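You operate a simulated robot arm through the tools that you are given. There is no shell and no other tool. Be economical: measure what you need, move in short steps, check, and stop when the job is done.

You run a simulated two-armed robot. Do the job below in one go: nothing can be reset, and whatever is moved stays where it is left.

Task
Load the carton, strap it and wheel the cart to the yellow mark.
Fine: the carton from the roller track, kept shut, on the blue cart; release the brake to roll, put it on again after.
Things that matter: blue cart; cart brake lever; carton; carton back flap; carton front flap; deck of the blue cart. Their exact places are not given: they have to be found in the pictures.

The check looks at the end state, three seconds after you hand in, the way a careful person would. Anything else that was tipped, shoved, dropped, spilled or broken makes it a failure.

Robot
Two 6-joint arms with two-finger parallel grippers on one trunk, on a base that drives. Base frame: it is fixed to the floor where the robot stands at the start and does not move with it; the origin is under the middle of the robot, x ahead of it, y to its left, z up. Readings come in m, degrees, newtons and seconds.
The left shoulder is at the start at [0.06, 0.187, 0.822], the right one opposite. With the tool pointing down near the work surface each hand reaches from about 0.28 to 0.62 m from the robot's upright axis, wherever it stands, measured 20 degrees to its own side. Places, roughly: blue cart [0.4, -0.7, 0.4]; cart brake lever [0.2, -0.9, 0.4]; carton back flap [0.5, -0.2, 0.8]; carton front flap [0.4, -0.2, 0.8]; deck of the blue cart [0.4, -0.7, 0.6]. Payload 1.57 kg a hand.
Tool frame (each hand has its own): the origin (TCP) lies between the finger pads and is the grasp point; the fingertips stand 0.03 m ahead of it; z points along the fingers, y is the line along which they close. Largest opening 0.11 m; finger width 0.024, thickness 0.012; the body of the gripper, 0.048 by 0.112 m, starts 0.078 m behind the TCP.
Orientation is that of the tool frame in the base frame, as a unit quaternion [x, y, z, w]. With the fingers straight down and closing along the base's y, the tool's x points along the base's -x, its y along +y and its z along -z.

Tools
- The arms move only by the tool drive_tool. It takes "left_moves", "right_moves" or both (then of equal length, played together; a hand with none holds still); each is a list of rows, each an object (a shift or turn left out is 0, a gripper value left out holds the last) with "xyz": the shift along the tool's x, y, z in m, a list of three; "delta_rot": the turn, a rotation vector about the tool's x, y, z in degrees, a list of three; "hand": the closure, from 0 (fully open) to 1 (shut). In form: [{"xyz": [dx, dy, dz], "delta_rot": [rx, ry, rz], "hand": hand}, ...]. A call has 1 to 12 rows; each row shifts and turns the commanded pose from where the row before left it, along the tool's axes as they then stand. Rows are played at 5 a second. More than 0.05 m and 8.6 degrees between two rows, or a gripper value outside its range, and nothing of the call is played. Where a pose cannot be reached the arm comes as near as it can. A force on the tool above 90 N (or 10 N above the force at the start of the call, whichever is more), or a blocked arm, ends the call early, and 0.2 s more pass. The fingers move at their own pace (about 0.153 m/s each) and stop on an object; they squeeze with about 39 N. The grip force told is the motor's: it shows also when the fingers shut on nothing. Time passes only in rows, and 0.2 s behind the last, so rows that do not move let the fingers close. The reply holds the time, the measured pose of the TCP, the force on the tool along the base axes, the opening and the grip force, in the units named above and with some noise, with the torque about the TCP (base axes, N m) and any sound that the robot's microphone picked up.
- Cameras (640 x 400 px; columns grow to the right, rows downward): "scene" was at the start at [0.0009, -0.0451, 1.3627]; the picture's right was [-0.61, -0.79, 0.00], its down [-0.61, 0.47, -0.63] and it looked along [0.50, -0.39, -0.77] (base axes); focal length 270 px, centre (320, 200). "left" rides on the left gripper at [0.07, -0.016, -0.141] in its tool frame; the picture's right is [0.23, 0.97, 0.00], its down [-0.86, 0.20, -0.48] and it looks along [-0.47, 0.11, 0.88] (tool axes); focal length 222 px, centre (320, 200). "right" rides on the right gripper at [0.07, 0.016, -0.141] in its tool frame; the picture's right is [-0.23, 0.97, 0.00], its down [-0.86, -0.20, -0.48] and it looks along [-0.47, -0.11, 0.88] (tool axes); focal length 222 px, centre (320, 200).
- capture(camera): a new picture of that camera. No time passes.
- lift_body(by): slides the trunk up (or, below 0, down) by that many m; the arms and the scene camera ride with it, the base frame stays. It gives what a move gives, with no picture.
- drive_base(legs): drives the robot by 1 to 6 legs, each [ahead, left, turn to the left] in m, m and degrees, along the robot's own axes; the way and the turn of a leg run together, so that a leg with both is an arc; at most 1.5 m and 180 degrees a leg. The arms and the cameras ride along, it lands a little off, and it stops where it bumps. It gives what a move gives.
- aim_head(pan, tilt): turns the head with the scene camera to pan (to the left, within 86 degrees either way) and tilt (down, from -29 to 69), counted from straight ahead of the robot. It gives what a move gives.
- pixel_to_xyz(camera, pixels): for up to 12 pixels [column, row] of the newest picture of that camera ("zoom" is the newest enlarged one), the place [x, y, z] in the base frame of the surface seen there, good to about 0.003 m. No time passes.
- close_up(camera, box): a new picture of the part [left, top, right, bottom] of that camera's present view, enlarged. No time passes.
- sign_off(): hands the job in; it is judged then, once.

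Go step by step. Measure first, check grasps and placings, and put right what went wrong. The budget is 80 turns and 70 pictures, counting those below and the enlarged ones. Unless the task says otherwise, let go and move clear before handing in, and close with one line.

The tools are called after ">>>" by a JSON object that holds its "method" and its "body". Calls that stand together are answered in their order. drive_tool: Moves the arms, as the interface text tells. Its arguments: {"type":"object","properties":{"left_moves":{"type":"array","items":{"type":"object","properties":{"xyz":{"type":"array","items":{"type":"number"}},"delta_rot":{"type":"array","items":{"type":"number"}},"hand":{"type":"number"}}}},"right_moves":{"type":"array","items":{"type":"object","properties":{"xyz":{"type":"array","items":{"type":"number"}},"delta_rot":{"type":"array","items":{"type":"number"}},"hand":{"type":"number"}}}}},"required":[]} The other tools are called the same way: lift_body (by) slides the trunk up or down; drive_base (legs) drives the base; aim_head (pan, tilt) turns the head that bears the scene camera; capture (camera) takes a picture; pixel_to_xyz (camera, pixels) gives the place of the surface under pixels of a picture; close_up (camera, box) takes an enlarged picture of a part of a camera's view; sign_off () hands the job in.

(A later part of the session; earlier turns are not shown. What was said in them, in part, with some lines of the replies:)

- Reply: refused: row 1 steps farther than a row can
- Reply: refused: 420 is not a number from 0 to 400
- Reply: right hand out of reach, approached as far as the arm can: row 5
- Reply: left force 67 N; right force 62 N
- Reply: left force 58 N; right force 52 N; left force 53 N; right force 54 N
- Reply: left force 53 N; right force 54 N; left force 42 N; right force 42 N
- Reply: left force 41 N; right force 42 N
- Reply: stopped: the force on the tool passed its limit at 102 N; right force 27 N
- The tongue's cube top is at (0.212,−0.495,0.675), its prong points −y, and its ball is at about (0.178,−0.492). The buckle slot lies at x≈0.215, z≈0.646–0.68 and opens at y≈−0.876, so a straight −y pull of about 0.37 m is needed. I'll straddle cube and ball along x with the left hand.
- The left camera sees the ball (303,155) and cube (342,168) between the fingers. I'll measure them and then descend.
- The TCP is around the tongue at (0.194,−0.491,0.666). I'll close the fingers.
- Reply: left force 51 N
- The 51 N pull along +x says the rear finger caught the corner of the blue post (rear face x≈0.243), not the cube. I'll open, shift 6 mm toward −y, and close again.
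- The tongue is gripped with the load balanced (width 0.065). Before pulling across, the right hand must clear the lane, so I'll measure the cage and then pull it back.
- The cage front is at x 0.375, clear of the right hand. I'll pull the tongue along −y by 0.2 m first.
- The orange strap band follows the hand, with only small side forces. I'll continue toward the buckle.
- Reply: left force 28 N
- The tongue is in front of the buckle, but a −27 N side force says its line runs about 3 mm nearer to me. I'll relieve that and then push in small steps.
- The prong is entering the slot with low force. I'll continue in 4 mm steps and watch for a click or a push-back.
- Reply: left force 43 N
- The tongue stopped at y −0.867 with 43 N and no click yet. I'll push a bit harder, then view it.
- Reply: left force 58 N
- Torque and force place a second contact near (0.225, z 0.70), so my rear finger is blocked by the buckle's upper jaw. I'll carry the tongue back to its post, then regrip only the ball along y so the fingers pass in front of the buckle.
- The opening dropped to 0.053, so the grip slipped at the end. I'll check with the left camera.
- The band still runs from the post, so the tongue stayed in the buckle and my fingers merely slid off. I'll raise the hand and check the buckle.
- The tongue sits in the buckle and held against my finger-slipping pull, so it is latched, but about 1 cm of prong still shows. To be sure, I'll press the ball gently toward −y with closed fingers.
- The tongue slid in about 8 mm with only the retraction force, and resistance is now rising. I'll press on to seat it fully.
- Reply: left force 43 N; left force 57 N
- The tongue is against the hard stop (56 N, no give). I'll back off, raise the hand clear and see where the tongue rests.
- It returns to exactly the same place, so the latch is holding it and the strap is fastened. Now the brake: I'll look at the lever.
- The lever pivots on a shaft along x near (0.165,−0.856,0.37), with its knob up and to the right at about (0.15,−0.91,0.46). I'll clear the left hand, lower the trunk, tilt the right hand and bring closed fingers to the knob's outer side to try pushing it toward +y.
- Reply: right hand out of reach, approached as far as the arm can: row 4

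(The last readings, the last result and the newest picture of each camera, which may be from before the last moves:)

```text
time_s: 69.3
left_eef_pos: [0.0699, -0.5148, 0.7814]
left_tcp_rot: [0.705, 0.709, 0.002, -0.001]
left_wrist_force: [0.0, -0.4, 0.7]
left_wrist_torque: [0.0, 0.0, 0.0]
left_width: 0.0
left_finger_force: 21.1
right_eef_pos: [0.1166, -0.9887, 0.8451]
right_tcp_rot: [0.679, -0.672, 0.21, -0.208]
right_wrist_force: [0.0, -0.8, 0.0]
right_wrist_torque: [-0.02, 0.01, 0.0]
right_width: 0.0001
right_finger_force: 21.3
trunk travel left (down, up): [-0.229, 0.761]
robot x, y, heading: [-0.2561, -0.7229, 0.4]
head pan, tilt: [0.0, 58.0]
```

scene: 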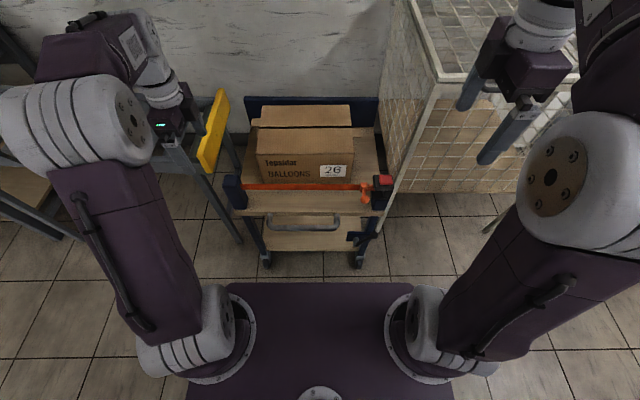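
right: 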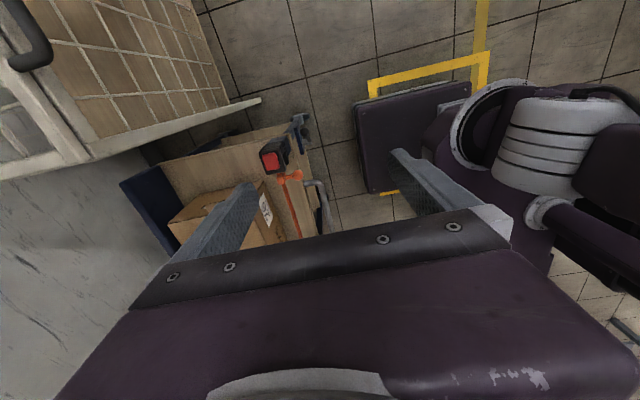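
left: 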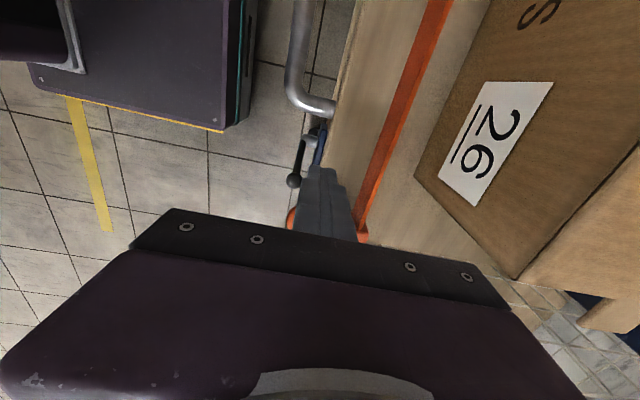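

>>> {"method": "drive_tool", "body": {"right_moves": [{"xyz": [0, 0.0216, 0.0365]}, {"xyz": [0, 0.0216, 0.0365]}, {"xyz": [0, 0.0216, 0.0365]}, {"xyz": [0, 0.0216, 0.0365]}, {"xyz": [0, 0.0216, 0.0365]}, {"xyz": [0, 0.0216, 0.0365]}, {"xyz": [0, 0.0216, 0.0365]}, {"xyz": [0, 0.0216, 0.0365]}, {"xyz": [0, 0.0216, 0.0365]}, {"xyz": [-0.03, 0, 0]}, {}]}}

>>> {"method": "capture", "body": {"camera": "right"}}

```text
time_s: 71.7
left_eef_pos: [0.07, -0.5152, 0.7828]
left_tcp_rot: [0.704, 0.71, 0.001, -0.001]
left_wrist_force: [0.2, -0.1, 0.1]
left_wrist_torque: [-0.01, 0.02, 0.01]
left_width: 0.0
left_finger_force: 21.3
right_eef_pos: [0.1412, -0.9888, 0.56]
right_tcp_rot: [-0.673, 0.695, -0.22, 0.122]
right_wrist_force: [0.1, 0.1, -0.1]
right_wrist_torque: [0.02, 0.0, 0.0]
right_width: 0.0
right_finger_force: 20.8
right hand out of reach, approached as far as the arm can: row 1, 6, 7, 8, 9
trunk travel left (down, up): [-0.229, 0.761]
robot x, y, heading: [-0.2509, -0.73, 0.8]
head pan, tilt: [0.0, 58.0]
```

```text
13 pictures are left
```

right: 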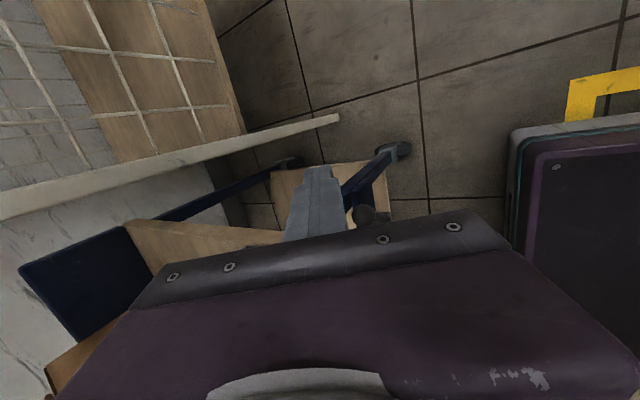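

The arm is at its lower reach limit, so I'll lower the trunk further and read the pose.

>>> {"method": "lift_body", "body": {"by": -0.09}}

>>> {"method": "drive_tool", "body": {"right_moves": [{}]}}

```text
time_s: 73.0
left_eef_pos: [0.07, -0.5145, 0.6926]
left_tcp_rot: [0.705, 0.71, 0.002, -0.002]
left_wrist_force: [0.4, 0.9, 0.0]
left_wrist_torque: [0.01, 0.0, 0.01]
left_width: 0.0
left_finger_force: 20.9
right_eef_pos: [0.1421, -0.9899, 0.4701]
right_tcp_rot: [-0.673, 0.695, -0.221, 0.122]
right_wrist_force: [-0.3, 0.0, -1.4]
right_wrist_torque: [0.0, 0.02, -0.01]
right_width: 0.0
right_finger_force: 21.4
trunk travel left (down, up): [-0.139, 0.851]
robot x, y, heading: [-0.2566, -0.7269, 0.5]
head pan, tilt: [0.0, 58.0]
```

```text
time_s: 73.3
left_eef_pos: [0.0716, -0.5147, 0.6928]
left_tcp_rot: [0.704, 0.71, 0.002, -0.001]
left_wrist_force: [0.4, -0.5, 0.2]
left_wrist_torque: [-0.02, -0.02, -0.02]
left_width: 0.0002
left_finger_force: 21.4
right_eef_pos: [0.1407, -0.989, 0.4691]
right_tcp_rot: [-0.673, 0.695, -0.22, 0.121]
right_wrist_force: [-0.1, 0.3, 0.5]
right_wrist_torque: [0.02, -0.01, 0.0]
right_width: 0.0003
right_finger_force: 21.7
trunk travel left (down, up): [-0.139, 0.851]
robot x, y, heading: [-0.2554, -0.7286, 0.2]
head pan, tilt: [0.0, 58.0]
```

The fingertips are at knob height beside it (y −0.989). I'll push toward +y in small steps, watching the force.

>>> {"method": "drive_tool", "body": {"right_moves": [{"xyz": [-0.03, 0, 0]}, {"xyz": [-0.02, 0, 0]}, {"xyz": [-0.01, 0, -0.002]}, {"xyz": [-0.01, 0, -0.002]}, {}]}}

>>> {"method": "capture", "body": {"camera": "right"}}

```text
time_s: 74.5
left_eef_pos: [0.0698, -0.5161, 0.6927]
left_tcp_rot: [0.704, 0.711, 0.001, -0.001]
left_wrist_force: [-0.8, -0.2, 0.6]
left_wrist_torque: [0.0, -0.01, 0.0]
left_width: 0.0001
left_finger_force: 21.4
right_eef_pos: [0.1451, -0.9185, 0.4645]
right_tcp_rot: [-0.673, 0.696, -0.22, 0.122]
right_wrist_force: [-0.1, -1.7, 1.6]
right_wrist_torque: [-0.01, 0.01, -0.03]
right_width: 0.0
right_finger_force: 21.4
trunk travel left (down, up): [-0.139, 0.851]
robot x, y, heading: [-0.2577, -0.7255, 0.4]
head pan, tilt: [0.0, 58.0]
```

```text
12 pictures are left
```

right: 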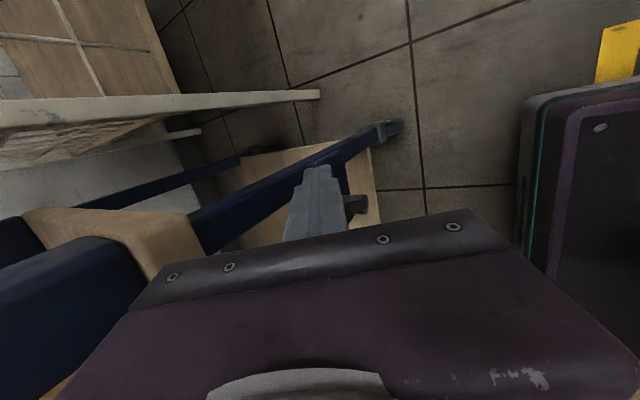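

Only about 2 N so far, so the lever may be yielding. I'll continue.

>>> {"method": "drive_tool", "body": {"right_moves": [{"xyz": [-0.015, 0, -0.002]}, {"xyz": [-0.015, 0, -0.002]}, {"xyz": [-0.015, 0, -0.002]}, {"xyz": [-0.015, 0, -0.002]}, {}]}}

>>> {"method": "close_up", "body": {"camera": "scene", "box": [310, 160, 430, 280]}}

```text
time_s: 75.8
left_eef_pos: [0.0708, -0.5134, 0.6919]
left_tcp_rot: [0.704, 0.71, 0.001, -0.001]
left_wrist_force: [0.6, 0.1, 0.6]
left_wrist_torque: [0.0, 0.0, 0.0]
left_width: 0.0
left_finger_force: 21.6
right_eef_pos: [0.1428, -0.8597, 0.4636]
right_tcp_rot: [-0.673, 0.695, -0.221, 0.122]
right_wrist_force: [0.2, -0.2, 0.8]
right_wrist_torque: [-0.03, 0.0, 0.04]
right_width: 0.0002
right_finger_force: 21.3
trunk travel left (down, up): [-0.139, 0.851]
robot x, y, heading: [-0.2564, -0.7312, 0.5]
head pan, tilt: [0.0, 58.0]
```

```text
3.33 times, centred on (370, 220) of scene
```

zoom: 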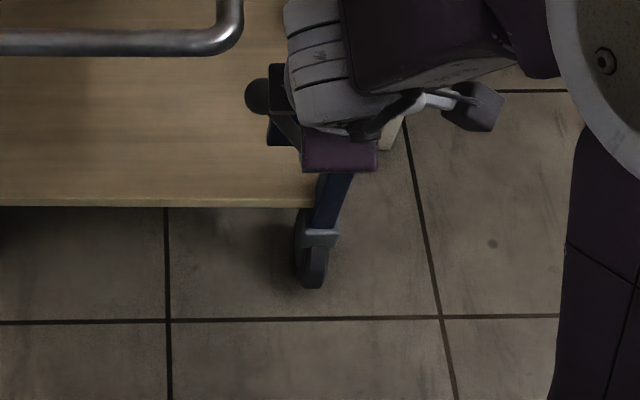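

The knob is now left of the fingers (zoom (258,95)), so the lever swung over. I'll measure it to see whether it has reached its other end.

>>> {"method": "pixel_to_xyz", "body": {"camera": "zoom", "pixels": [[258, 95], [252, 95], [262, 88]]}}

>>> {"method": "drive_tool", "body": {"right_moves": [{"xyz": [-0.012, 0, 0]}, {"xyz": [-0.012, 0, 0.003]}, {}]}}

```text
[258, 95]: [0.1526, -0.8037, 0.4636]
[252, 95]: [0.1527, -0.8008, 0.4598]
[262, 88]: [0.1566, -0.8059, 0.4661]
```

```text
time_s: 76.5
left_eef_pos: [0.0699, -0.5153, 0.6929]
left_tcp_rot: [0.705, 0.709, 0.002, -0.001]
left_wrist_force: [-0.4, 0.1, 0.0]
left_wrist_torque: [0.03, -0.01, 0.02]
left_width: 0.0
left_finger_force: 21.0
right_eef_pos: [0.1467, -0.8359, 0.4582]
right_tcp_rot: [-0.672, 0.696, -0.222, 0.121]
right_wrist_force: [0.0, -14.9, 7.4]
right_wrist_torque: [-0.38, -0.02, -0.22]
right_width: 0.0001
right_finger_force: 21.5
trunk travel left (down, up): [-0.139, 0.851]
robot x, y, heading: [-0.2572, -0.7235, 0.4]
head pan, tilt: [0.0, 58.0]
```

The knob went from y −0.91 to −0.804, mirrored about its pivot, and now resists with 15 N at the stop. The brake is released. I'll retract and straighten the right hand, then measure the handle.

>>> {"method": "drive_tool", "body": {"right_moves": [{"xyz": [0.04, 0, 0]}, {"xyz": [0.04, 0, 0]}, {"xyz": [0, -0.02, -0.045]}, {"xyz": [0, -0.02, -0.045]}, {"xyz": [0, -0.02, -0.045]}, {"delta_rot": [-7, 0, 0]}, {"delta_rot": [-7, 0, 0]}, {"delta_rot": [-7, 0, 0]}, {"delta_rot": [-7, 0, 0]}, {"delta_rot": [0, -7.3, 0]}, {"delta_rot": [0, 0, -3.6]}, {}]}}

>>> {"method": "capture", "body": {"camera": "scene"}}

```text
time_s: 79.2
left_eef_pos: [0.0693, -0.5148, 0.6924]
left_tcp_rot: [0.704, 0.71, 0.002, -0.001]
left_wrist_force: [0.0, 0.1, 0.0]
left_wrist_torque: [-0.01, -0.03, 0.02]
left_width: 0.0001
left_finger_force: 21.2
right_eef_pos: [0.029, -0.9314, 0.3351]
right_tcp_rot: [0.707, -0.707, 0.002, -0.001]
right_wrist_force: [-0.7, 0.0, -0.7]
right_wrist_torque: [0.03, -0.01, -0.06]
right_width: 0.0001
right_finger_force: 21.3
right hand out of reach, approached as far as the arm can: row 3, 4, 5, 6, 7, 8, 9
trunk travel left (down, up): [-0.139, 0.851]
robot x, y, heading: [-0.2534, -0.7238, 0.2]
head pan, tilt: [0.0, 58.0]
```

```text
10 pictures are left
```

scene: 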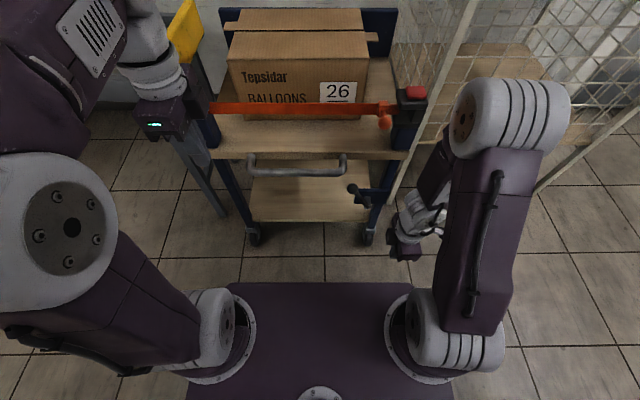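

The lever now leans left at (358,190), released. The right hand ended low at z 0.335 but free. I'll measure the handle, the deck edge and the lever in this picture.

>>> {"method": "pixel_to_xyz", "body": {"camera": "scene", "pixels": [[290, 165], [290, 169], [290, 173], [290, 158], [290, 154], [252, 165], [343, 165], [320, 170], [353, 189], [210, 150], [404, 158], [254, 240]]}}

>>> {"method": "drive_tool", "body": {"right_moves": [{"xyz": [0, 0, -0.04]}, {"xyz": [0, 0, -0.05]}, {"xyz": [0, 0, -0.05]}, {"xyz": [0, 0, -0.05]}, {"xyz": [0, 0, -0.05]}, {"xyz": [0, 0, -0.05]}, {"xyz": [0, 0, -0.05]}, {}]}}

```text
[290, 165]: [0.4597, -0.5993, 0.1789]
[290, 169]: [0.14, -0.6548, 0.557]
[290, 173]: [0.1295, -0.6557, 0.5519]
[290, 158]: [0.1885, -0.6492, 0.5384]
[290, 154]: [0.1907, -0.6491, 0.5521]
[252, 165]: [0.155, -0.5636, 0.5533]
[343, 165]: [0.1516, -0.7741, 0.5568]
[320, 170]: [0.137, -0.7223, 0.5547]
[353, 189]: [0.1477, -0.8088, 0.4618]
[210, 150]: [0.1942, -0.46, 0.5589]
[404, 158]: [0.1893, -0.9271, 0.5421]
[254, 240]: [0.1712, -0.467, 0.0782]
```

```text
time_s: 81.0
left_eef_pos: [0.0699, -0.5155, 0.6919]
left_tcp_rot: [0.705, 0.709, 0.002, -0.002]
left_wrist_force: [0.3, -0.4, 1.6]
left_wrist_torque: [0.01, -0.02, 0.01]
left_width: 0.0002
left_finger_force: 21.3
right_eef_pos: [0.0256, -0.9319, 0.6792]
right_tcp_rot: [-0.706, 0.708, -0.002, 0.002]
right_wrist_force: [0.1, -0.3, -0.4]
right_wrist_torque: [0.0, -0.01, 0.0]
right_width: 0.0
right_finger_force: 20.9
right hand out of reach, approached as far as the arm can: row 1
trunk travel left (down, up): [-0.139, 0.851]
robot x, y, heading: [-0.2551, -0.7261, 0.4]
head pan, tilt: [0.0, 58.0]
```

The bar is at x≈0.140, z≈0.546, with straight part y −0.58 to −0.755 and 36 mm between it and the deck edge. I'll shift the base left 0.06 m, check the path behind me by looking right, and partly open both hands.

>>> {"method": "drive_base", "body": {"legs": [[0, 0.06, 0]]}}

>>> {"method": "drive_tool", "body": {"left_moves": [{"xyz": [-0.04, 0, 0], "hand": 0.545}, {"xyz": [-0.04, 0.0, 0]}, {"xyz": [-0.035, 0.0, 0]}, {}, {}], "right_moves": [{"xyz": [-0.04, -0.02, 0], "hand": 0.545}, {"xyz": [-0.04, -0.02, 0]}, {"xyz": [-0.03, -0.02, 0]}, {"xyz": [-0.02, 0, 0]}, {}]}}

>>> {"method": "aim_head", "body": {"pan": -86, "tilt": 35}}

>>> {"method": "capture", "body": {"camera": "scene"}}

```text
time_s: 81.9
left_eef_pos: [0.0692, -0.4542, 0.6926]
left_tcp_rot: [0.704, 0.71, 0.0, -0.002]
left_wrist_force: [-1.1, 0.4, -0.9]
left_wrist_torque: [0.0, 0.01, 0.01]
left_width: 0.0002
left_finger_force: 21.2
right_eef_pos: [0.026, -0.8717, 0.6802]
right_tcp_rot: [-0.707, 0.708, -0.002, 0.001]
right_wrist_force: [-0.4, -0.5, -0.1]
right_wrist_torque: [0.01, 0.01, 0.04]
right_width: 0.0001
right_finger_force: 21.0
trunk travel left (down, up): [-0.139, 0.851]
robot x, y, heading: [-0.253, -0.667, 0.3]
head pan, tilt: [0.0, 58.0]
```

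```text
time_s: 83.1
left_eef_pos: [0.0713, -0.5689, 0.6939]
left_tcp_rot: [0.705, 0.71, 0.002, -0.001]
left_wrist_force: [-0.7, 1.0, -0.1]
left_wrist_torque: [0.03, -0.02, -0.02]
left_width: 0.0501
left_finger_force: 0.0
right_eef_pos: [0.0862, -0.7411, 0.6797]
right_tcp_rot: [-0.706, 0.708, -0.002, 0.002]
right_wrist_force: [-0.2, 0.2, 0.4]
right_wrist_torque: [-0.01, 0.01, 0.01]
right_width: 0.05
right_finger_force: 0.1
trunk travel left (down, up): [-0.139, 0.851]
robot x, y, heading: [-0.2523, -0.667, 0.3]
head pan, tilt: [0.0, 58.0]
```

```text
time_s: 84.7
left_eef_pos: [0.0705, -0.5693, 0.6929]
left_tcp_rot: [0.704, 0.71, 0.002, -0.001]
left_wrist_force: [0.1, -0.3, 0.7]
left_wrist_torque: [0.02, 0.02, -0.03]
left_width: 0.0499
left_finger_force: 0.1
right_eef_pos: [0.0855, -0.741, 0.6786]
right_tcp_rot: [0.707, -0.707, 0.002, -0.002]
right_wrist_force: [0.0, 0.9, 0.2]
right_wrist_torque: [0.04, -0.01, -0.01]
right_width: 0.0499
right_finger_force: 0.1
trunk travel left (down, up): [-0.139, 0.851]
robot x, y, heading: [-0.2583, -0.6655, 0.5]
head pan, tilt: [-85.9, 35.0]
```

```text
9 pictures are left
```

scene: 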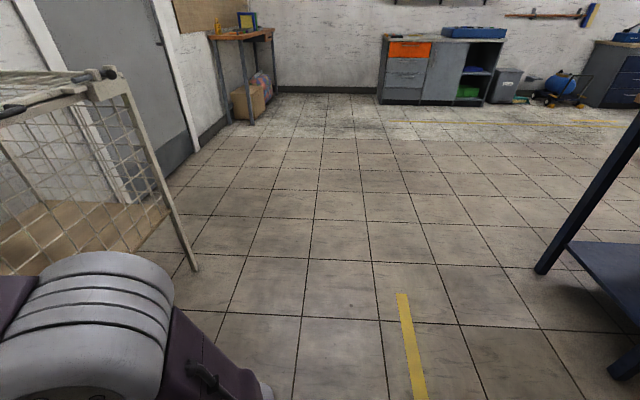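

A blue bench stands behind me on the right (feet at (540,268) and (622,370)). I'll measure how close it is to the path.

>>> {"method": "pixel_to_xyz", "body": {"camera": "scene", "pixels": [[541, 268], [622, 368], [570, 242], [612, 340], [636, 130], [402, 296], [415, 390]]}}

```text
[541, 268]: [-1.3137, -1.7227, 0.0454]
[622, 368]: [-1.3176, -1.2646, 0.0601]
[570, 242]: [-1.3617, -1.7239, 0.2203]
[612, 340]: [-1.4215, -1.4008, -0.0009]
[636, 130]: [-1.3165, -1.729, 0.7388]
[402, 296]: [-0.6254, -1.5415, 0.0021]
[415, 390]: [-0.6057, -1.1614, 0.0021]
```

The bench face is at x −1.31 with its legs at y −1.73 and −1.26. I can't see straight behind me yet, so I'll turn briefly to look and then turn back.

>>> {"method": "drive_base", "body": {"legs": [[0, 0, -70]]}}

>>> {"method": "capture", "body": {"camera": "scene"}}

>>> {"method": "pixel_to_xyz", "body": {"camera": "scene", "pixels": [[100, 300], [200, 300], [320, 250], [320, 300], [320, 350], [450, 300], [550, 300], [550, 350], [200, 200], [320, 200], [450, 200], [320, 390]]}}

```text
time_s: 88.2
left_eef_pos: [-0.0559, -0.9408, 0.6922]
left_tcp_rot: [0.985, 0.174, 0.002, -0.001]
left_wrist_force: [-0.3, -0.6, -0.2]
left_wrist_torque: [-0.02, 0.03, 0.0]
left_width: 0.0499
left_finger_force: 0.0
right_eef_pos: [-0.2129, -1.0122, 0.6784]
right_tcp_rot: [-0.17, 0.985, -0.003, 0.0]
right_wrist_force: [-0.5, 0.3, 0.1]
right_wrist_torque: [-0.02, -0.01, -0.04]
right_width: 0.0503
right_finger_force: 0.1
trunk travel left (down, up): [-0.139, 0.851]
robot x, y, heading: [-0.2553, -0.665, -69.8]
head pan, tilt: [-85.9, 35.0]
```

```text
8 pictures are left
```

scene: 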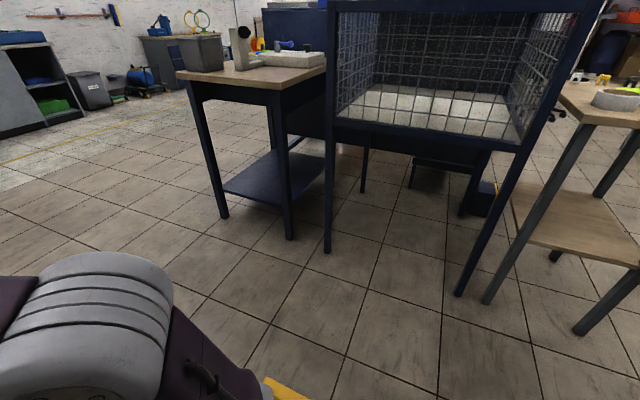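

```text
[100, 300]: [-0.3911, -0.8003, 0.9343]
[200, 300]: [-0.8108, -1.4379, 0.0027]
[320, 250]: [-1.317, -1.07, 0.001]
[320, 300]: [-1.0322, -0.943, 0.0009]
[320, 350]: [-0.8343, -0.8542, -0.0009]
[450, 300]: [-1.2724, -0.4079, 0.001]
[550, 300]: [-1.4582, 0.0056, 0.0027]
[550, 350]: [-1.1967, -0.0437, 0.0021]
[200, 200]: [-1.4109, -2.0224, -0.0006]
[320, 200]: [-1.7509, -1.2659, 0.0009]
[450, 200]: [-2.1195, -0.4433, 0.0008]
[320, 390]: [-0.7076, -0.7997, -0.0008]
```

A tall blue mesh stand is right behind, with legs at about (−1.3,−1.05) and (−1.28,−0.39). My axis must stay ahead of x≈−1.0, so I'll grasp the handle with arms tucked closer. I'll turn back and creep forward 0.07 m.

>>> {"method": "drive_base", "body": {"legs": [[0, 0, 70]]}}

>>> {"method": "drive_base", "body": {"legs": [[0.065, 0, 0]]}}

```text
time_s: 91.7
left_eef_pos: [0.0687, -0.5645, 0.6934]
left_tcp_rot: [0.698, 0.716, 0.0, -0.001]
left_wrist_force: [0.4, 0.5, 0.1]
left_wrist_torque: [-0.01, 0.02, -0.01]
left_width: 0.0498
left_finger_force: 0.1
right_eef_pos: [0.0866, -0.7367, 0.6798]
right_tcp_rot: [0.713, -0.701, 0.002, -0.003]
right_wrist_force: [0.7, -0.2, -0.7]
right_wrist_torque: [-0.01, 0.0, 0.02]
right_width: 0.0503
right_finger_force: 0.0
trunk travel left (down, up): [-0.139, 0.851]
robot x, y, heading: [-0.2562, -0.666, 1.4]
head pan, tilt: [-85.9, 35.0]
```

```text
time_s: 92.7
left_eef_pos: [0.1352, -0.5624, 0.6929]
left_tcp_rot: [0.699, 0.715, 0.001, -0.001]
left_wrist_force: [0.2, -0.1, 0.1]
left_wrist_torque: [-0.01, -0.02, -0.01]
left_width: 0.0503
left_finger_force: 0.1
right_eef_pos: [0.1528, -0.7342, 0.6785]
right_tcp_rot: [0.713, -0.701, 0.002, -0.002]
right_wrist_force: [-0.3, -0.6, 0.7]
right_wrist_torque: [0.02, 0.02, -0.02]
right_width: 0.0503
right_finger_force: 0.2
trunk travel left (down, up): [-0.139, 0.851]
robot x, y, heading: [-0.1857, -0.6606, 1.4]
head pan, tilt: [-85.9, 35.0]
```

Heading is 1.4°, so I'll trim it, centre both hands over the bar and lower them.

>>> {"method": "drive_base", "body": {"legs": [[0, 0, -1.3]]}}

>>> {"method": "drive_tool", "body": {"left_moves": [{"xyz": [-0.031, 0.005, 0]}, {}], "right_moves": [{"xyz": [-0.009, 0.01, 0]}, {}]}}

>>> {"method": "aim_head", "body": {"pan": 0, "tilt": 66}}

>>> {"method": "capture", "body": {"camera": "scene"}}

```text
time_s: 93.4
left_eef_pos: [0.1386, -0.5704, 0.6927]
left_tcp_rot: [0.706, 0.708, 0.001, -0.002]
left_wrist_force: [-0.3, 1.0, -0.4]
left_wrist_torque: [0.0, -0.06, 0.02]
left_width: 0.0502
left_finger_force: 0.0
right_eef_pos: [0.1496, -0.7423, 0.6792]
right_tcp_rot: [-0.704, 0.71, -0.003, 0.002]
right_wrist_force: [1.1, 0.3, 0.2]
right_wrist_torque: [0.01, 0.01, 0.01]
right_width: 0.0501
right_finger_force: 0.0
trunk travel left (down, up): [-0.139, 0.851]
robot x, y, heading: [-0.186, -0.6607, 0.2]
head pan, tilt: [-85.9, 35.0]
```

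```text
time_s: 94.0
left_eef_pos: [0.1419, -0.6026, 0.6919]
left_tcp_rot: [0.706, 0.708, 0.002, -0.001]
left_wrist_force: [-0.2, -0.2, -0.8]
left_wrist_torque: [0.02, 0.04, -0.02]
left_width: 0.0503
left_finger_force: 0.2
right_eef_pos: [0.1395, -0.7328, 0.6781]
right_tcp_rot: [-0.705, 0.71, -0.002, 0.002]
right_wrist_force: [-0.4, 0.0, -0.1]
right_wrist_torque: [0.01, -0.01, -0.03]
right_width: 0.05
right_finger_force: 0.1
trunk travel left (down, up): [-0.139, 0.851]
robot x, y, heading: [-0.1912, -0.6606, 0.2]
head pan, tilt: [-85.9, 35.0]
```

```text
time_s: 95.6
left_eef_pos: [0.1414, -0.6018, 0.6917]
left_tcp_rot: [0.706, 0.708, 0.001, -0.001]
left_wrist_force: [0.0, -0.8, -0.1]
left_wrist_torque: [-0.01, 0.0, 0.0]
left_width: 0.0502
left_finger_force: 0.0
right_eef_pos: [0.1406, -0.7327, 0.6781]
right_tcp_rot: [-0.705, 0.709, -0.002, 0.002]
right_wrist_force: [0.1, -0.2, -0.1]
right_wrist_torque: [0.02, 0.01, 0.0]
right_width: 0.0502
right_finger_force: 0.0
trunk travel left (down, up): [-0.139, 0.851]
robot x, y, heading: [-0.1892, -0.6636, 0.3]
head pan, tilt: [0.0, 66.0]
```

```text
7 pictures are left
```

scene: 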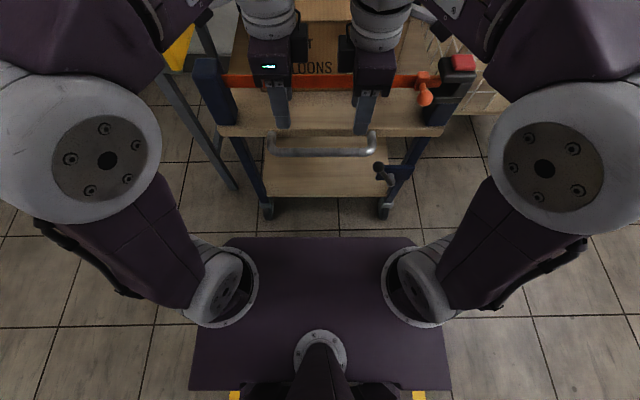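

Both hands are above the bar and the whole base is visible. I'll measure the base's rear edge and lower the hands onto the bar.

>>> {"method": "pixel_to_xyz", "body": {"camera": "scene", "pixels": [[300, 241], [250, 385], [215, 385], [430, 385], [320, 345], [235, 396], [418, 396], [310, 151], [379, 168]]}}

>>> {"method": "drive_tool", "body": {"left_moves": [{"xyz": [0, 0, 0.04]}, {"xyz": [0, 0, 0.04]}, {"xyz": [0, 0, 0.04]}, {"xyz": [0, 0, 0.026]}, {}], "right_moves": [{"xyz": [0, 0, 0.04]}, {"xyz": [0, -0.001, 0.04]}, {"xyz": [0, 0, 0.04]}, {"xyz": [0, 0, 0.012]}, {}]}}

```text
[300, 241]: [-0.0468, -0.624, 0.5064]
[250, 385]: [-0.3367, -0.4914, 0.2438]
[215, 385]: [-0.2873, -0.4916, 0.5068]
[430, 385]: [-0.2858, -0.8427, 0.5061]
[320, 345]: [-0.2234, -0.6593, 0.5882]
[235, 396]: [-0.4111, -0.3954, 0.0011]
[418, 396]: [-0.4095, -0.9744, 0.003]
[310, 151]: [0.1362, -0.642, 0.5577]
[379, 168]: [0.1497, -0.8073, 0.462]
```

```text
time_s: 96.8
left_eef_pos: [0.1426, -0.6009, 0.5473]
left_tcp_rot: [0.707, 0.708, 0.001, -0.001]
left_wrist_force: [0.0, -0.2, 0.3]
left_wrist_torque: [0.01, -0.03, 0.01]
left_width: 0.0499
left_finger_force: 0.1
right_eef_pos: [0.1435, -0.7337, 0.5475]
right_tcp_rot: [-0.704, 0.71, -0.001, 0.002]
right_wrist_force: [-0.1, -0.4, 0.1]
right_wrist_torque: [0.0, 0.04, 0.0]
right_width: 0.0501
right_finger_force: 0.0
trunk travel left (down, up): [-0.139, 0.851]
robot x, y, heading: [-0.1892, -0.6644, -0.1]
head pan, tilt: [0.0, 66.0]
```

The frame's sides are at y −0.395 and −0.974, so its centre is y≈−0.685, in line with the cart. Both hands straddle the bar, so I'll close them.

>>> {"method": "drive_tool", "body": {"left_moves": [{"hand": 0.75}, {"hand": 0.9}, {}, {}], "right_moves": [{"hand": 0.75}, {"hand": 0.9}, {}, {}]}}

>>> {"method": "drive_base", "body": {"legs": [[-0.1, 0, 0]]}}

```text
time_s: 97.8
left_eef_pos: [0.1414, -0.6018, 0.5472]
left_tcp_rot: [0.706, 0.708, 0.001, -0.001]
left_wrist_force: [-14.8, -3.5, -8.5]
left_wrist_torque: [0.05, -0.07, -0.13]
left_width: 0.0241
left_finger_force: 7.9
right_eef_pos: [0.1417, -0.7328, 0.5471]
right_tcp_rot: [-0.704, 0.71, -0.002, 0.002]
right_wrist_force: [-17.1, 2.6, -8.3]
right_wrist_torque: [-0.11, -0.09, 0.14]
right_width: 0.026
right_finger_force: 8.4
trunk travel left (down, up): [-0.139, 0.851]
robot x, y, heading: [-0.1911, -0.6616, 0.3]
head pan, tilt: [0.0, 66.0]
```

```text
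time_s: 99.0
left_eef_pos: [0.043, -0.6014, 0.5468]
left_tcp_rot: [0.707, 0.707, 0.002, -0.001]
left_wrist_force: [7.7, 4.0, 1.6]
left_wrist_torque: [0.64, -0.13, 0.06]
left_width: 0.0201
left_finger_force: 33.8
right_eef_pos: [0.0406, -0.7315, 0.5464]
right_tcp_rot: [-0.704, 0.71, -0.002, 0.002]
right_wrist_force: [-6.2, 6.9, -4.0]
right_wrist_torque: [-0.07, -0.07, 0.79]
right_width: 0.0198
right_finger_force: 33.6
trunk travel left (down, up): [-0.139, 0.851]
robot x, y, heading: [-0.2925, -0.6674, -0.0]
head pan, tilt: [0.0, 66.0]
```

The cart rolls with light forces. I'll pull another 0.35 m and check with a picture.

>>> {"method": "drive_base", "body": {"legs": [[-0.35, 0, 0]]}}

>>> {"method": "capture", "body": {"camera": "scene"}}

>>> {"method": "pixel_to_xyz", "body": {"camera": "scene", "pixels": [[310, 151], [217, 132], [438, 132], [268, 210], [383, 210], [207, 65], [465, 62], [425, 75]]}}

```text
time_s: 101.2
left_eef_pos: [-0.3142, -0.6018, 0.5464]
left_tcp_rot: [0.707, 0.707, 0.002, -0.001]
left_wrist_force: [0.5, -0.5, -3.5]
left_wrist_torque: [0.29, 0.01, 0.07]
left_width: 0.0197
left_finger_force: 33.2
right_eef_pos: [-0.3144, -0.7326, 0.5462]
right_tcp_rot: [-0.704, 0.71, -0.002, 0.002]
right_wrist_force: [-0.3, 1.7, 0.8]
right_wrist_torque: [-0.22, 0.01, 0.72]
right_width: 0.0198
right_finger_force: 33.3
trunk travel left (down, up): [-0.139, 0.851]
robot x, y, heading: [-0.6502, -0.6623, 0.0]
head pan, tilt: [0.0, 66.0]
```

```text
6 pictures are left
```

scene: 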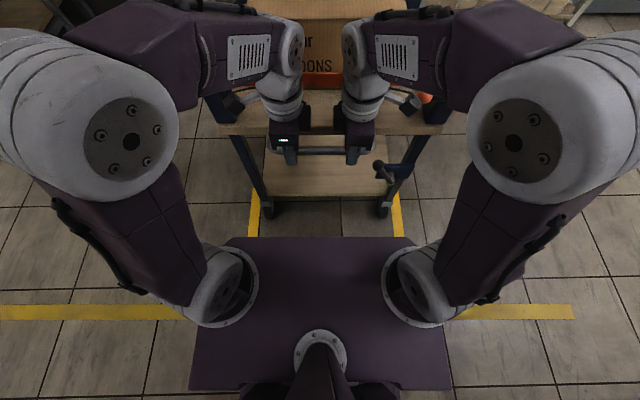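

```text
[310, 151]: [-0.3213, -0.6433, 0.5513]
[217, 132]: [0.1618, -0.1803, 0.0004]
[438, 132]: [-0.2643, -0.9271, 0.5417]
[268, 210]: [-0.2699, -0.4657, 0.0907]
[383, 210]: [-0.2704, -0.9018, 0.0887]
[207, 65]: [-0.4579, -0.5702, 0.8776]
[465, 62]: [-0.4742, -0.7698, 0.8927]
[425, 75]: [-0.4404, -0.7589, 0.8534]
```

The cart followed (deck edge at x −0.264, wheels at y −0.466 and −0.902). I'll measure the frame here to set the final distance.

>>> {"method": "pixel_to_xyz", "body": {"camera": "scene", "pixels": [[100, 305], [100, 319], [540, 305], [540, 319], [170, 312], [250, 225], [257, 225], [396, 225], [403, 225], [248, 235], [404, 235]]}}

```text
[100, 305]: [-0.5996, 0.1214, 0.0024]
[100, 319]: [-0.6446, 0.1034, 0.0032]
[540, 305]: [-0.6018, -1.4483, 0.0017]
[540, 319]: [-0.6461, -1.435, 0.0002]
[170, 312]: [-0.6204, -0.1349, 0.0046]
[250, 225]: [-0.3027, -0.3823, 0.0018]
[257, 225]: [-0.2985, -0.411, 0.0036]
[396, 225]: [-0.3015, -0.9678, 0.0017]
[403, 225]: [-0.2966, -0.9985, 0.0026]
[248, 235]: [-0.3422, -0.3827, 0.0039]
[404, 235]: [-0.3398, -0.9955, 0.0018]
```

The frame's inner area is about x −0.18 to −0.62 and y −0.967 to −0.41, so its centre is (−0.40,−0.689). The cart centre is now at x≈−0.057, so I'll pull another 0.343 m.

>>> {"method": "drive_base", "body": {"legs": [[-0.25, 0, 0], [-0.093, -0.004, 0]]}}

>>> {"method": "drive_tool", "body": {"left_moves": [{"hand": 0.5}, {}, {}], "right_moves": [{"hand": 0.5}, {}, {}]}}

>>> {"method": "capture", "body": {"camera": "scene"}}

>>> {"method": "pixel_to_xyz", "body": {"camera": "scene", "pixels": [[438, 132], [268, 210], [383, 210], [379, 168], [320, 220], [230, 225], [420, 225]]}}

```text
time_s: 103.8
left_eef_pos: [-0.6552, -0.6004, 0.5478]
left_tcp_rot: [0.706, 0.708, 0.002, 0.0]
left_wrist_force: [5.0, 23.9, 12.2]
left_wrist_torque: [0.73, -0.06, -0.14]
left_width: 0.0195
left_finger_force: 33.3
right_eef_pos: [-0.6576, -0.7312, 0.5461]
right_tcp_rot: [-0.705, 0.709, -0.002, 0.002]
right_wrist_force: [-0.9, 26.1, -15.3]
right_wrist_torque: [0.6, 0.03, 0.45]
right_width: 0.0197
right_finger_force: 33.6
trunk travel left (down, up): [-0.139, 0.851]
robot x, y, heading: [-0.9922, -0.6635, 0.2]
head pan, tilt: [0.0, 66.0]
```

```text
time_s: 104.6
left_eef_pos: [-0.6572, -0.6035, 0.5469]
left_tcp_rot: [0.706, 0.708, 0.003, -0.001]
left_wrist_force: [-0.3, -0.5, 0.2]
left_wrist_torque: [0.0, 0.02, 0.03]
left_width: 0.0549
left_finger_force: 0.0
right_eef_pos: [-0.6576, -0.7344, 0.5464]
right_tcp_rot: [-0.705, 0.709, -0.001, 0.004]
right_wrist_force: [0.1, -0.3, -0.2]
right_wrist_torque: [0.01, 0.04, 0.01]
right_width: 0.0548
right_finger_force: 0.1
trunk travel left (down, up): [-0.139, 0.851]
robot x, y, heading: [-0.9906, -0.6672, 0.2]
head pan, tilt: [0.0, 66.0]
```

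```text
5 pictures are left
```

scene: 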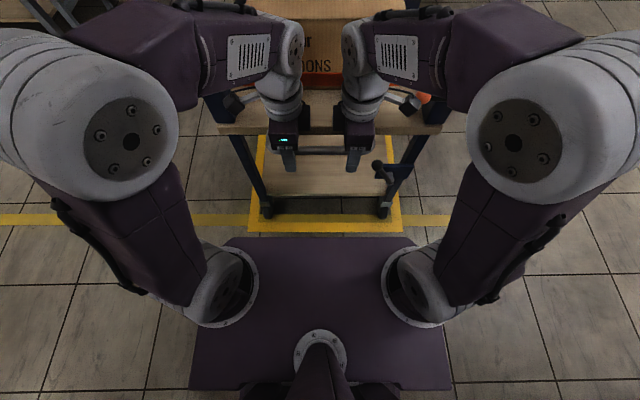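

```text
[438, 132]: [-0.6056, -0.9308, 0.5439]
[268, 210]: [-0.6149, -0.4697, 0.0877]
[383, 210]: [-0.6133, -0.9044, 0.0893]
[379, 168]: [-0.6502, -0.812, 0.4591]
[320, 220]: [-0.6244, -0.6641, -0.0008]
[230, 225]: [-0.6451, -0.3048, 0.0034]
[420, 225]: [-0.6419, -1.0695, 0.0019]
```

The cart now stands inside the frame with its front wheels near the tape band (rows 213–232). I'll measure the tape edges and wheel positions for centring.

>>> {"method": "pixel_to_xyz", "body": {"camera": "scene", "pixels": [[320, 211], [320, 216], [320, 229], [320, 233], [268, 217], [384, 217], [256, 190], [396, 190], [250, 225], [400, 225]]}}

>>> {"method": "drive_tool", "body": {"left_moves": [{"xyz": [0, 0, -0.04]}, {"xyz": [0, 0, -0.05]}, {"xyz": [0, -0.02, -0.05]}, {"xyz": [0.03, -0.03, 0]}, {"xyz": [0.04, 0, 0]}], "right_moves": [{"xyz": [0, 0, -0.04]}, {"xyz": [0, 0, -0.05]}, {"xyz": [0, 0.02, -0.05]}, {"xyz": [0.03, 0.03, 0]}, {"xyz": [0.04, 0, 0]}]}}

```text
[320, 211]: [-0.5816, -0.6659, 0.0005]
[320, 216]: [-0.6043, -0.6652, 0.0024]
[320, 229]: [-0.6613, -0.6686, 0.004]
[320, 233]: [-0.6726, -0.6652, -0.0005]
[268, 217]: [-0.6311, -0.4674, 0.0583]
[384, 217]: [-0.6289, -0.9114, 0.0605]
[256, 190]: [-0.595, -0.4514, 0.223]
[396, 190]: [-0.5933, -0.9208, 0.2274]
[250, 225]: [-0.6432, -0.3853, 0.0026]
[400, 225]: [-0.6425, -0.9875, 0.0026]
```

```text
refused: row 3 steps farther than a row can; nothing moved
```

The cart spans about x −0.635 (wheels) to −0.19, inside the frame (inner x −0.64 to −0.18), centred in both directions. Next I'll lift the hands off the bar and re-orient the right hand so it can reach under the handle to the brake knob.

>>> {"method": "drive_tool", "body": {"left_moves": [{"xyz": [0, 0, -0.04]}, {"xyz": [0, 0, -0.05]}, {"xyz": [0, 0, -0.05]}, {"xyz": [0.03, -0.03, 0]}, {"xyz": [0.04, -0.01, 0]}], "right_moves": [{"xyz": [0, 0, -0.04]}, {"xyz": [0, 0, -0.05]}, {"xyz": [0, 0, -0.05]}, {"xyz": [0.02, 0.03, 0]}, {"xyz": [0.04, 0.01, 0]}]}}

>>> {"method": "drive_base", "body": {"legs": [[0, 0.16, 0]]}}

>>> {"method": "drive_tool", "body": {"right_moves": [{"delta_rot": [0, 0, 8.2], "hand": 1}, {"delta_rot": [0, 0, 8.2]}, {"delta_rot": [0, 0, 8.2]}, {"delta_rot": [0, 0, 8.2]}, {"delta_rot": [0, 0, 8.2]}, {"delta_rot": [0, 0, 8.2]}, {"delta_rot": [0, 0, 8.2]}, {"delta_rot": [0, 0, 8.2]}, {"delta_rot": [0, 0, 8.2]}, {"delta_rot": [0, 0, 8.2]}, {"delta_rot": [0, 0, 8]}]}}

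>>> {"method": "drive_tool", "body": {"right_moves": [{"delta_rot": [0, -8, 0]}, {"delta_rot": [0, -8, 0]}, {"delta_rot": [0, -8, 0]}, {"delta_rot": [0, -8, 0]}, {"delta_rot": [0, -6, 0]}, {}]}}

```text
time_s: 105.8
left_eef_pos: [-0.6989, -0.5345, 0.6871]
left_tcp_rot: [0.707, 0.707, 0.003, 0.0]
left_wrist_force: [-0.5, -0.1, 0.0]
left_wrist_torque: [-0.02, -0.02, 0.03]
left_width: 0.0548
left_finger_force: 0.0
right_eef_pos: [-0.6975, -0.7948, 0.6885]
right_tcp_rot: [-0.705, 0.709, -0.001, 0.004]
right_wrist_force: [-1.0, 0.2, 0.0]
right_wrist_torque: [-0.02, -0.01, 0.0]
right_width: 0.0551
right_finger_force: 0.2
trunk travel left (down, up): [-0.139, 0.851]
robot x, y, heading: [-0.9876, -0.6704, 0.2]
head pan, tilt: [0.0, 66.0]
```

```text
time_s: 107.2
left_eef_pos: [-0.6992, -0.369, 0.6872]
left_tcp_rot: [0.705, 0.709, 0.004, 0.001]
left_wrist_force: [0.7, -0.3, 0.1]
left_wrist_torque: [-0.01, 0.0, 0.0]
left_width: 0.0549
left_finger_force: 0.1
right_eef_pos: [-0.6979, -0.628, 0.6867]
right_tcp_rot: [-0.706, 0.708, -0.002, 0.005]
right_wrist_force: [0.3, -0.3, -1.0]
right_wrist_torque: [0.0, -0.03, 0.01]
right_width: 0.0551
right_finger_force: 0.1
trunk travel left (down, up): [-0.139, 0.851]
robot x, y, heading: [-0.9887, -0.5005, 0.2]
head pan, tilt: [0.0, 66.0]
```

```text
time_s: 109.6
left_eef_pos: [-0.7006, -0.3692, 0.6865]
left_tcp_rot: [0.705, 0.709, 0.003, -0.001]
left_wrist_force: [-0.6, -0.5, 0.4]
left_wrist_torque: [0.0, 0.0, 0.01]
left_width: 0.055
left_finger_force: 0.1
right_eef_pos: [-0.6969, -0.6293, 0.6862]
right_tcp_rot: [0.001, 1.0, 0.002, 0.004]
right_wrist_force: [0.8, -0.1, -0.4]
right_wrist_torque: [-0.02, 0.0, 0.0]
right_width: 0.0
right_finger_force: 20.8
trunk travel left (down, up): [-0.139, 0.851]
robot x, y, heading: [-0.9907, -0.5009, 0.5]
head pan, tilt: [0.0, 66.0]
```

```text
time_s: 111.0
left_eef_pos: [-0.7001, -0.3694, 0.6871]
left_tcp_rot: [0.705, 0.709, 0.003, 0.0]
left_wrist_force: [-0.1, -0.1, -0.1]
left_wrist_torque: [0.01, 0.0, 0.0]
left_width: 0.0552
left_finger_force: 0.0
right_eef_pos: [-0.6112, -0.5878, 0.6933]
right_tcp_rot: [0.001, 0.945, 0.001, 0.328]
right_wrist_force: [0.0, -0.2, -0.3]
right_wrist_torque: [0.01, 0.02, 0.02]
right_width: 0.0001
right_finger_force: 21.1
right hand out of reach, approached as far as the arm can: row 2, 3, 4, 5
trunk travel left (down, up): [-0.139, 0.851]
robot x, y, heading: [-0.9897, -0.5025, 0.2]
head pan, tilt: [0.0, 66.0]
```

The hand is now tilted 38° forward but shifted over the strap area. I'll lift it, move it to y≈−0.768 and draw it back before going down in front of the handle.

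>>> {"method": "drive_tool", "body": {"right_moves": [{"xyz": [-0.03, 0, -0.039]}, {"xyz": [0.0, -0.045, 0]}, {"xyz": [0, -0.045, 0]}, {"xyz": [0, -0.045, 0]}, {"xyz": [0, -0.045, 0]}, {"xyz": [0.0314, 0, -0.0248]}, {"xyz": [0.0314, 0, -0.0248]}, {"xyz": [0.0314, 0, -0.0248]}, {}]}}

```text
time_s: 113.0
left_eef_pos: [-0.6993, -0.3687, 0.6876]
left_tcp_rot: [0.705, 0.71, 0.003, -0.001]
left_wrist_force: [-0.5, 0.5, 0.1]
left_wrist_torque: [0.06, 0.01, 0.01]
left_width: 0.0551
left_finger_force: 0.1
right_eef_pos: [-0.6321, -0.8072, 0.7683]
right_tcp_rot: [0.001, 0.945, 0.002, 0.328]
right_wrist_force: [-0.2, -0.2, -0.2]
right_wrist_torque: [-0.02, 0.03, 0.04]
right_width: 0.0
right_finger_force: 21.6
right hand out of reach, approached as far as the arm can: row 2, 3, 6, 7, 8
trunk travel left (down, up): [-0.139, 0.851]
robot x, y, heading: [-0.9926, -0.5044, 0.3]
head pan, tilt: [0.0, 66.0]
```

The tilted pose is limited close to the body. More lateral distance will help, so I'll drive left 0.13 m and then draw the hand back again.

>>> {"method": "drive_base", "body": {"legs": [[-0.015, 0.13, 0]]}}

>>> {"method": "drive_tool", "body": {"right_moves": [{"xyz": [0, -0.045, 0]}, {"xyz": [0, -0.045, 0]}, {"xyz": [0.0314, 0, -0.0248]}, {"xyz": [0.0314, 0, -0.0248]}, {"xyz": [0.0314, 0, -0.0248]}, {}]}}

```text
time_s: 114.3
left_eef_pos: [-0.7155, -0.24, 0.688]
left_tcp_rot: [0.705, 0.71, 0.003, -0.001]
left_wrist_force: [0.4, -0.2, 0.0]
left_wrist_torque: [0.0, -0.01, -0.01]
left_width: 0.0551
left_finger_force: 0.1
right_eef_pos: [-0.6479, -0.678, 0.77]
right_tcp_rot: [0.001, 0.945, 0.002, 0.327]
right_wrist_force: [-0.6, 0.5, -0.4]
right_wrist_torque: [-0.01, -0.01, 0.01]
right_width: 0.0001
right_finger_force: 21.2
trunk travel left (down, up): [-0.139, 0.851]
robot x, y, heading: [-1.0091, -0.3731, 0.4]
head pan, tilt: [0.0, 66.0]
```

```text
time_s: 115.7
left_eef_pos: [-0.7152, -0.2391, 0.6886]
left_tcp_rot: [0.705, 0.71, 0.003, -0.001]
left_wrist_force: [0.4, 0.5, 0.2]
left_wrist_torque: [0.01, -0.01, -0.01]
left_width: 0.0549
left_finger_force: 0.0
right_eef_pos: [-0.769, -0.7688, 0.7692]
right_tcp_rot: [0.0, 0.945, 0.002, 0.327]
right_wrist_force: [0.3, 0.2, 0.0]
right_wrist_torque: [-0.02, 0.01, 0.02]
right_width: 0.0
right_finger_force: 21.0
trunk travel left (down, up): [-0.139, 0.851]
robot x, y, heading: [-1.007, -0.3732, 0.6]
head pan, tilt: [0.0, 66.0]
```

The hand is at (−0.769,−0.769,0.769). I'll go down in front of the handle, then advance along the fingers under the bar, ending just left of the knob.

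>>> {"method": "drive_tool", "body": {"right_moves": [{"xyz": [0.0248, 0, 0.0314]}, {"xyz": [0.0248, 0, 0.0314]}, {"xyz": [0.0248, 0, 0.0314]}, {"xyz": [0.0248, 0, 0.0314]}, {"xyz": [0, 0, 0.035]}, {"xyz": [0, 0, 0.035]}, {}]}}

>>> {"method": "aim_head", "body": {"pan": -45, "tilt": 60}}

>>> {"method": "capture", "body": {"camera": "scene"}}

```text
time_s: 117.3
left_eef_pos: [-0.7142, -0.2395, 0.6873]
left_tcp_rot: [0.705, 0.709, 0.005, -0.002]
left_wrist_force: [-0.6, -0.9, 0.5]
left_wrist_torque: [0.05, -0.02, -0.01]
left_width: 0.0549
left_finger_force: 0.1
right_eef_pos: [-0.7248, -0.7648, 0.5533]
right_tcp_rot: [0.001, 0.945, 0.002, 0.328]
right_wrist_force: [-0.2, 1.1, -0.4]
right_wrist_torque: [0.0, 0.0, 0.02]
right_width: 0.0001
right_finger_force: 20.9
trunk travel left (down, up): [-0.139, 0.851]
robot x, y, heading: [-1.0069, -0.3696, 0.6]
head pan, tilt: [0.0, 66.0]
```

```text
time_s: 118.4
left_eef_pos: [-0.7164, -0.2396, 0.6879]
left_tcp_rot: [0.704, 0.71, 0.002, -0.001]
left_wrist_force: [0.3, 0.4, 0.2]
left_wrist_torque: [-0.02, 0.0, -0.01]
left_width: 0.055
left_finger_force: 0.1
right_eef_pos: [-0.726, -0.765, 0.5531]
right_tcp_rot: [0.001, 0.945, 0.001, 0.327]
right_wrist_force: [0.4, 0.2, 0.4]
right_wrist_torque: [0.03, -0.02, 0.01]
right_width: 0.0
right_finger_force: 21.0
trunk travel left (down, up): [-0.139, 0.851]
robot x, y, heading: [-1.0101, -0.3756, 0.4]
head pan, tilt: [-45.0, 60.0]
```

```text
4 pictures are left
```

scene: 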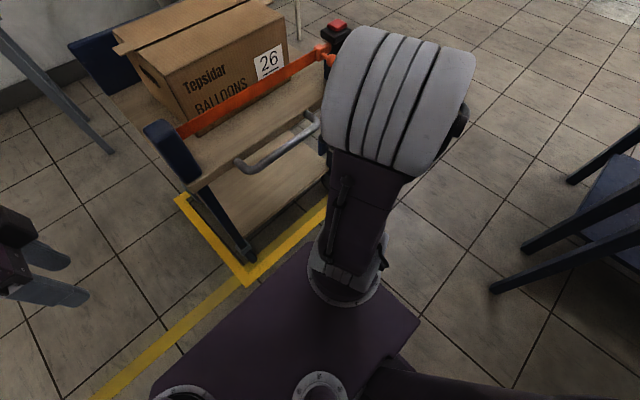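

The cart stands squarely in the frame with carton and strap in place; the arm hides the knob. I'll advance under the bar and start pushing toward −y.

>>> {"method": "drive_tool", "body": {"right_moves": [{"xyz": [0, 0, 0.04]}, {"xyz": [0, 0, 0.04]}, {"xyz": [0, 0, 0.032]}, {}]}}

>>> {"method": "drive_tool", "body": {"right_moves": [{"xyz": [0, -0.012, 0]}, {"xyz": [0, -0.012, 0]}, {"xyz": [0, -0.012, 0]}, {}]}}

```text
time_s: 119.4
left_eef_pos: [-0.7164, -0.2392, 0.6871]
left_tcp_rot: [0.705, 0.709, 0.003, -0.002]
left_wrist_force: [0.2, -0.2, -0.5]
left_wrist_torque: [0.0, -0.01, 0.01]
left_width: 0.0551
left_finger_force: 0.0
right_eef_pos: [-0.6531, -0.7654, 0.4666]
right_tcp_rot: [0.002, 0.945, 0.002, 0.328]
right_wrist_force: [-0.8, -0.3, 0.4]
right_wrist_torque: [-0.02, -0.01, 0.0]
right_width: 0.0
right_finger_force: 21.1
trunk travel left (down, up): [-0.139, 0.851]
robot x, y, heading: [-1.0094, -0.3726, 0.4]
head pan, tilt: [-45.0, 60.0]
```

```text
time_s: 120.4
left_eef_pos: [-0.7154, -0.2396, 0.6876]
left_tcp_rot: [0.705, 0.709, 0.003, -0.001]
left_wrist_force: [0.8, 0.7, 0.5]
left_wrist_torque: [0.05, -0.01, 0.03]
left_width: 0.0549
left_finger_force: 0.1
right_eef_pos: [-0.6544, -0.8028, 0.4657]
right_tcp_rot: [0.001, 0.945, 0.002, 0.327]
right_wrist_force: [1.4, 2.0, 0.9]
right_wrist_torque: [0.01, -0.03, 0.04]
right_width: 0.0
right_finger_force: 21.5
trunk travel left (down, up): [-0.139, 0.851]
robot x, y, heading: [-1.01, -0.3762, 0.3]
head pan, tilt: [-45.0, 60.0]
```

The finger is moving the lever (about 2 N). I'll continue until it meets its stop near y −0.885.

>>> {"method": "drive_tool", "body": {"right_moves": [{"xyz": [0, -0.015, 0]}, {"xyz": [0, -0.015, 0]}, {"xyz": [0, -0.015, 0]}, {"xyz": [0, -0.015, 0]}, {"xyz": [0, -0.01, 0]}, {}]}}

>>> {"method": "drive_tool", "body": {"right_moves": [{"xyz": [0, -0.01, 0]}, {}]}}

```text
time_s: 121.8
left_eef_pos: [-0.7156, -0.2396, 0.6863]
left_tcp_rot: [0.704, 0.71, 0.003, 0.0]
left_wrist_force: [0.6, -0.1, -0.4]
left_wrist_torque: [-0.01, 0.02, 0.03]
left_width: 0.055
left_finger_force: 0.0
right_eef_pos: [-0.6556, -0.872, 0.4648]
right_tcp_rot: [0.0, 0.945, 0.002, 0.327]
right_wrist_force: [0.4, 0.2, -0.4]
right_wrist_torque: [0.02, -0.01, 0.02]
right_width: 0.0001
right_finger_force: 21.2
trunk travel left (down, up): [-0.139, 0.851]
robot x, y, heading: [-1.0051, -0.3709, 0.4]
head pan, tilt: [-45.0, 60.0]
```

```text
time_s: 122.4
left_eef_pos: [-0.715, -0.2401, 0.6875]
left_tcp_rot: [0.705, 0.71, 0.003, -0.002]
left_wrist_force: [0.1, 0.1, -0.2]
left_wrist_torque: [0.0, 0.02, -0.02]
left_width: 0.0549
left_finger_force: 0.1
right_eef_pos: [-0.6544, -0.8818, 0.4655]
right_tcp_rot: [0.001, 0.945, 0.002, 0.326]
right_wrist_force: [0.6, -0.3, -0.1]
right_wrist_torque: [0.02, 0.01, 0.02]
right_width: 0.0
right_finger_force: 20.9
trunk travel left (down, up): [-0.139, 0.851]
robot x, y, heading: [-1.0042, -0.3727, 0.4]
head pan, tilt: [-45.0, 60.0]
```

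>>> {"method": "drive_tool", "body": {"right_moves": [{"xyz": [0, -0.006, 0]}, {"xyz": [0, -0.004, 0]}, {}]}}

```text
time_s: 123.2
left_eef_pos: [-0.7153, -0.2388, 0.6862]
left_tcp_rot: [0.705, 0.71, 0.003, -0.001]
left_wrist_force: [0.7, -0.2, 0.1]
left_wrist_torque: [-0.01, 0.02, 0.0]
left_width: 0.055
left_finger_force: 0.0
right_eef_pos: [-0.6551, -0.8906, 0.4656]
right_tcp_rot: [-0.001, 0.945, 0.004, 0.327]
right_wrist_force: [-3.5, 13.7, -1.2]
right_wrist_torque: [0.22, 0.09, 0.23]
right_width: 0.0
right_finger_force: 21.0
trunk travel left (down, up): [-0.139, 0.851]
robot x, y, heading: [-1.0032, -0.372, 0.5]
head pan, tilt: [-45.0, 60.0]
```

The lever is against its stop (14 N at y −0.891), so the brake is on. I'll withdraw the hand back and up the way it came.

>>> {"method": "drive_tool", "body": {"right_moves": [{"xyz": [0, 0.008, 0]}, {"xyz": [0, 0, -0.04]}, {"xyz": [0, 0, -0.04]}, {"xyz": [0, 0, -0.04]}, {"xyz": [0, 0, -0.04]}, {"xyz": [0, 0.04, -0.02]}, {"xyz": [0, 0.045, 0]}, {"xyz": [0, 0.045, 0]}, {}]}}

>>> {"method": "capture", "body": {"camera": "scene"}}

```text
time_s: 125.2
left_eef_pos: [-0.7152, -0.2407, 0.6876]
left_tcp_rot: [0.704, 0.71, 0.003, -0.001]
left_wrist_force: [0.5, 1.0, 0.1]
left_wrist_torque: [-0.05, 0.02, -0.01]
left_width: 0.055
left_finger_force: 0.1
right_eef_pos: [-0.7691, -0.754, 0.6072]
right_tcp_rot: [0.001, 0.945, 0.001, 0.328]
right_wrist_force: [0.0, -0.8, 0.1]
right_wrist_torque: [0.03, 0.02, 0.01]
right_width: 0.0
right_finger_force: 21.8
trunk travel left (down, up): [-0.139, 0.851]
robot x, y, heading: [-1.0053, -0.3712, 0.3]
head pan, tilt: [-45.0, 60.0]
```

```text
3 pictures are left
```

scene: 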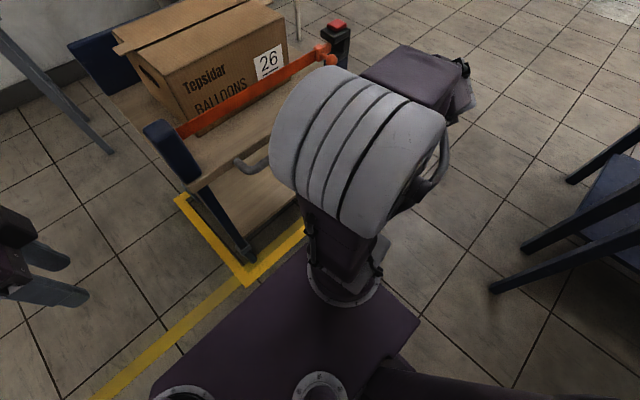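

The arm still hides the knob from the head. The right wrist camera should see it from here, so I'll use that.

>>> {"method": "capture", "body": {"camera": "right"}}

>>> {"method": "pixel_to_xyz", "body": {"camera": "right", "pixels": [[224, 159], [220, 150], [230, 165]]}}

```text
2 pictures are left
```

right: 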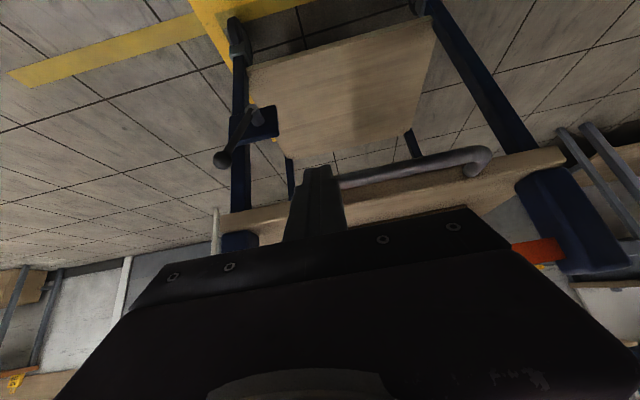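

```text
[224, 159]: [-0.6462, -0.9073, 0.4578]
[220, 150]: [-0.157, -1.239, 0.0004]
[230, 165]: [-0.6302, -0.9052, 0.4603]
```

The knob is back at (−0.646,−0.907,0.458), its original braked side. The cart is in the frame, the carton is shut on the deck behind the latched strap, and both hands are clear, so I'll hand in.

>>> {"method": "sign_off", "body": {}}

```text
The job is handed in.
```

The carton is on the blue cart, still shut and strapped. The cart stands inside the yellow mark with its brake back on, and I have handed the job in.
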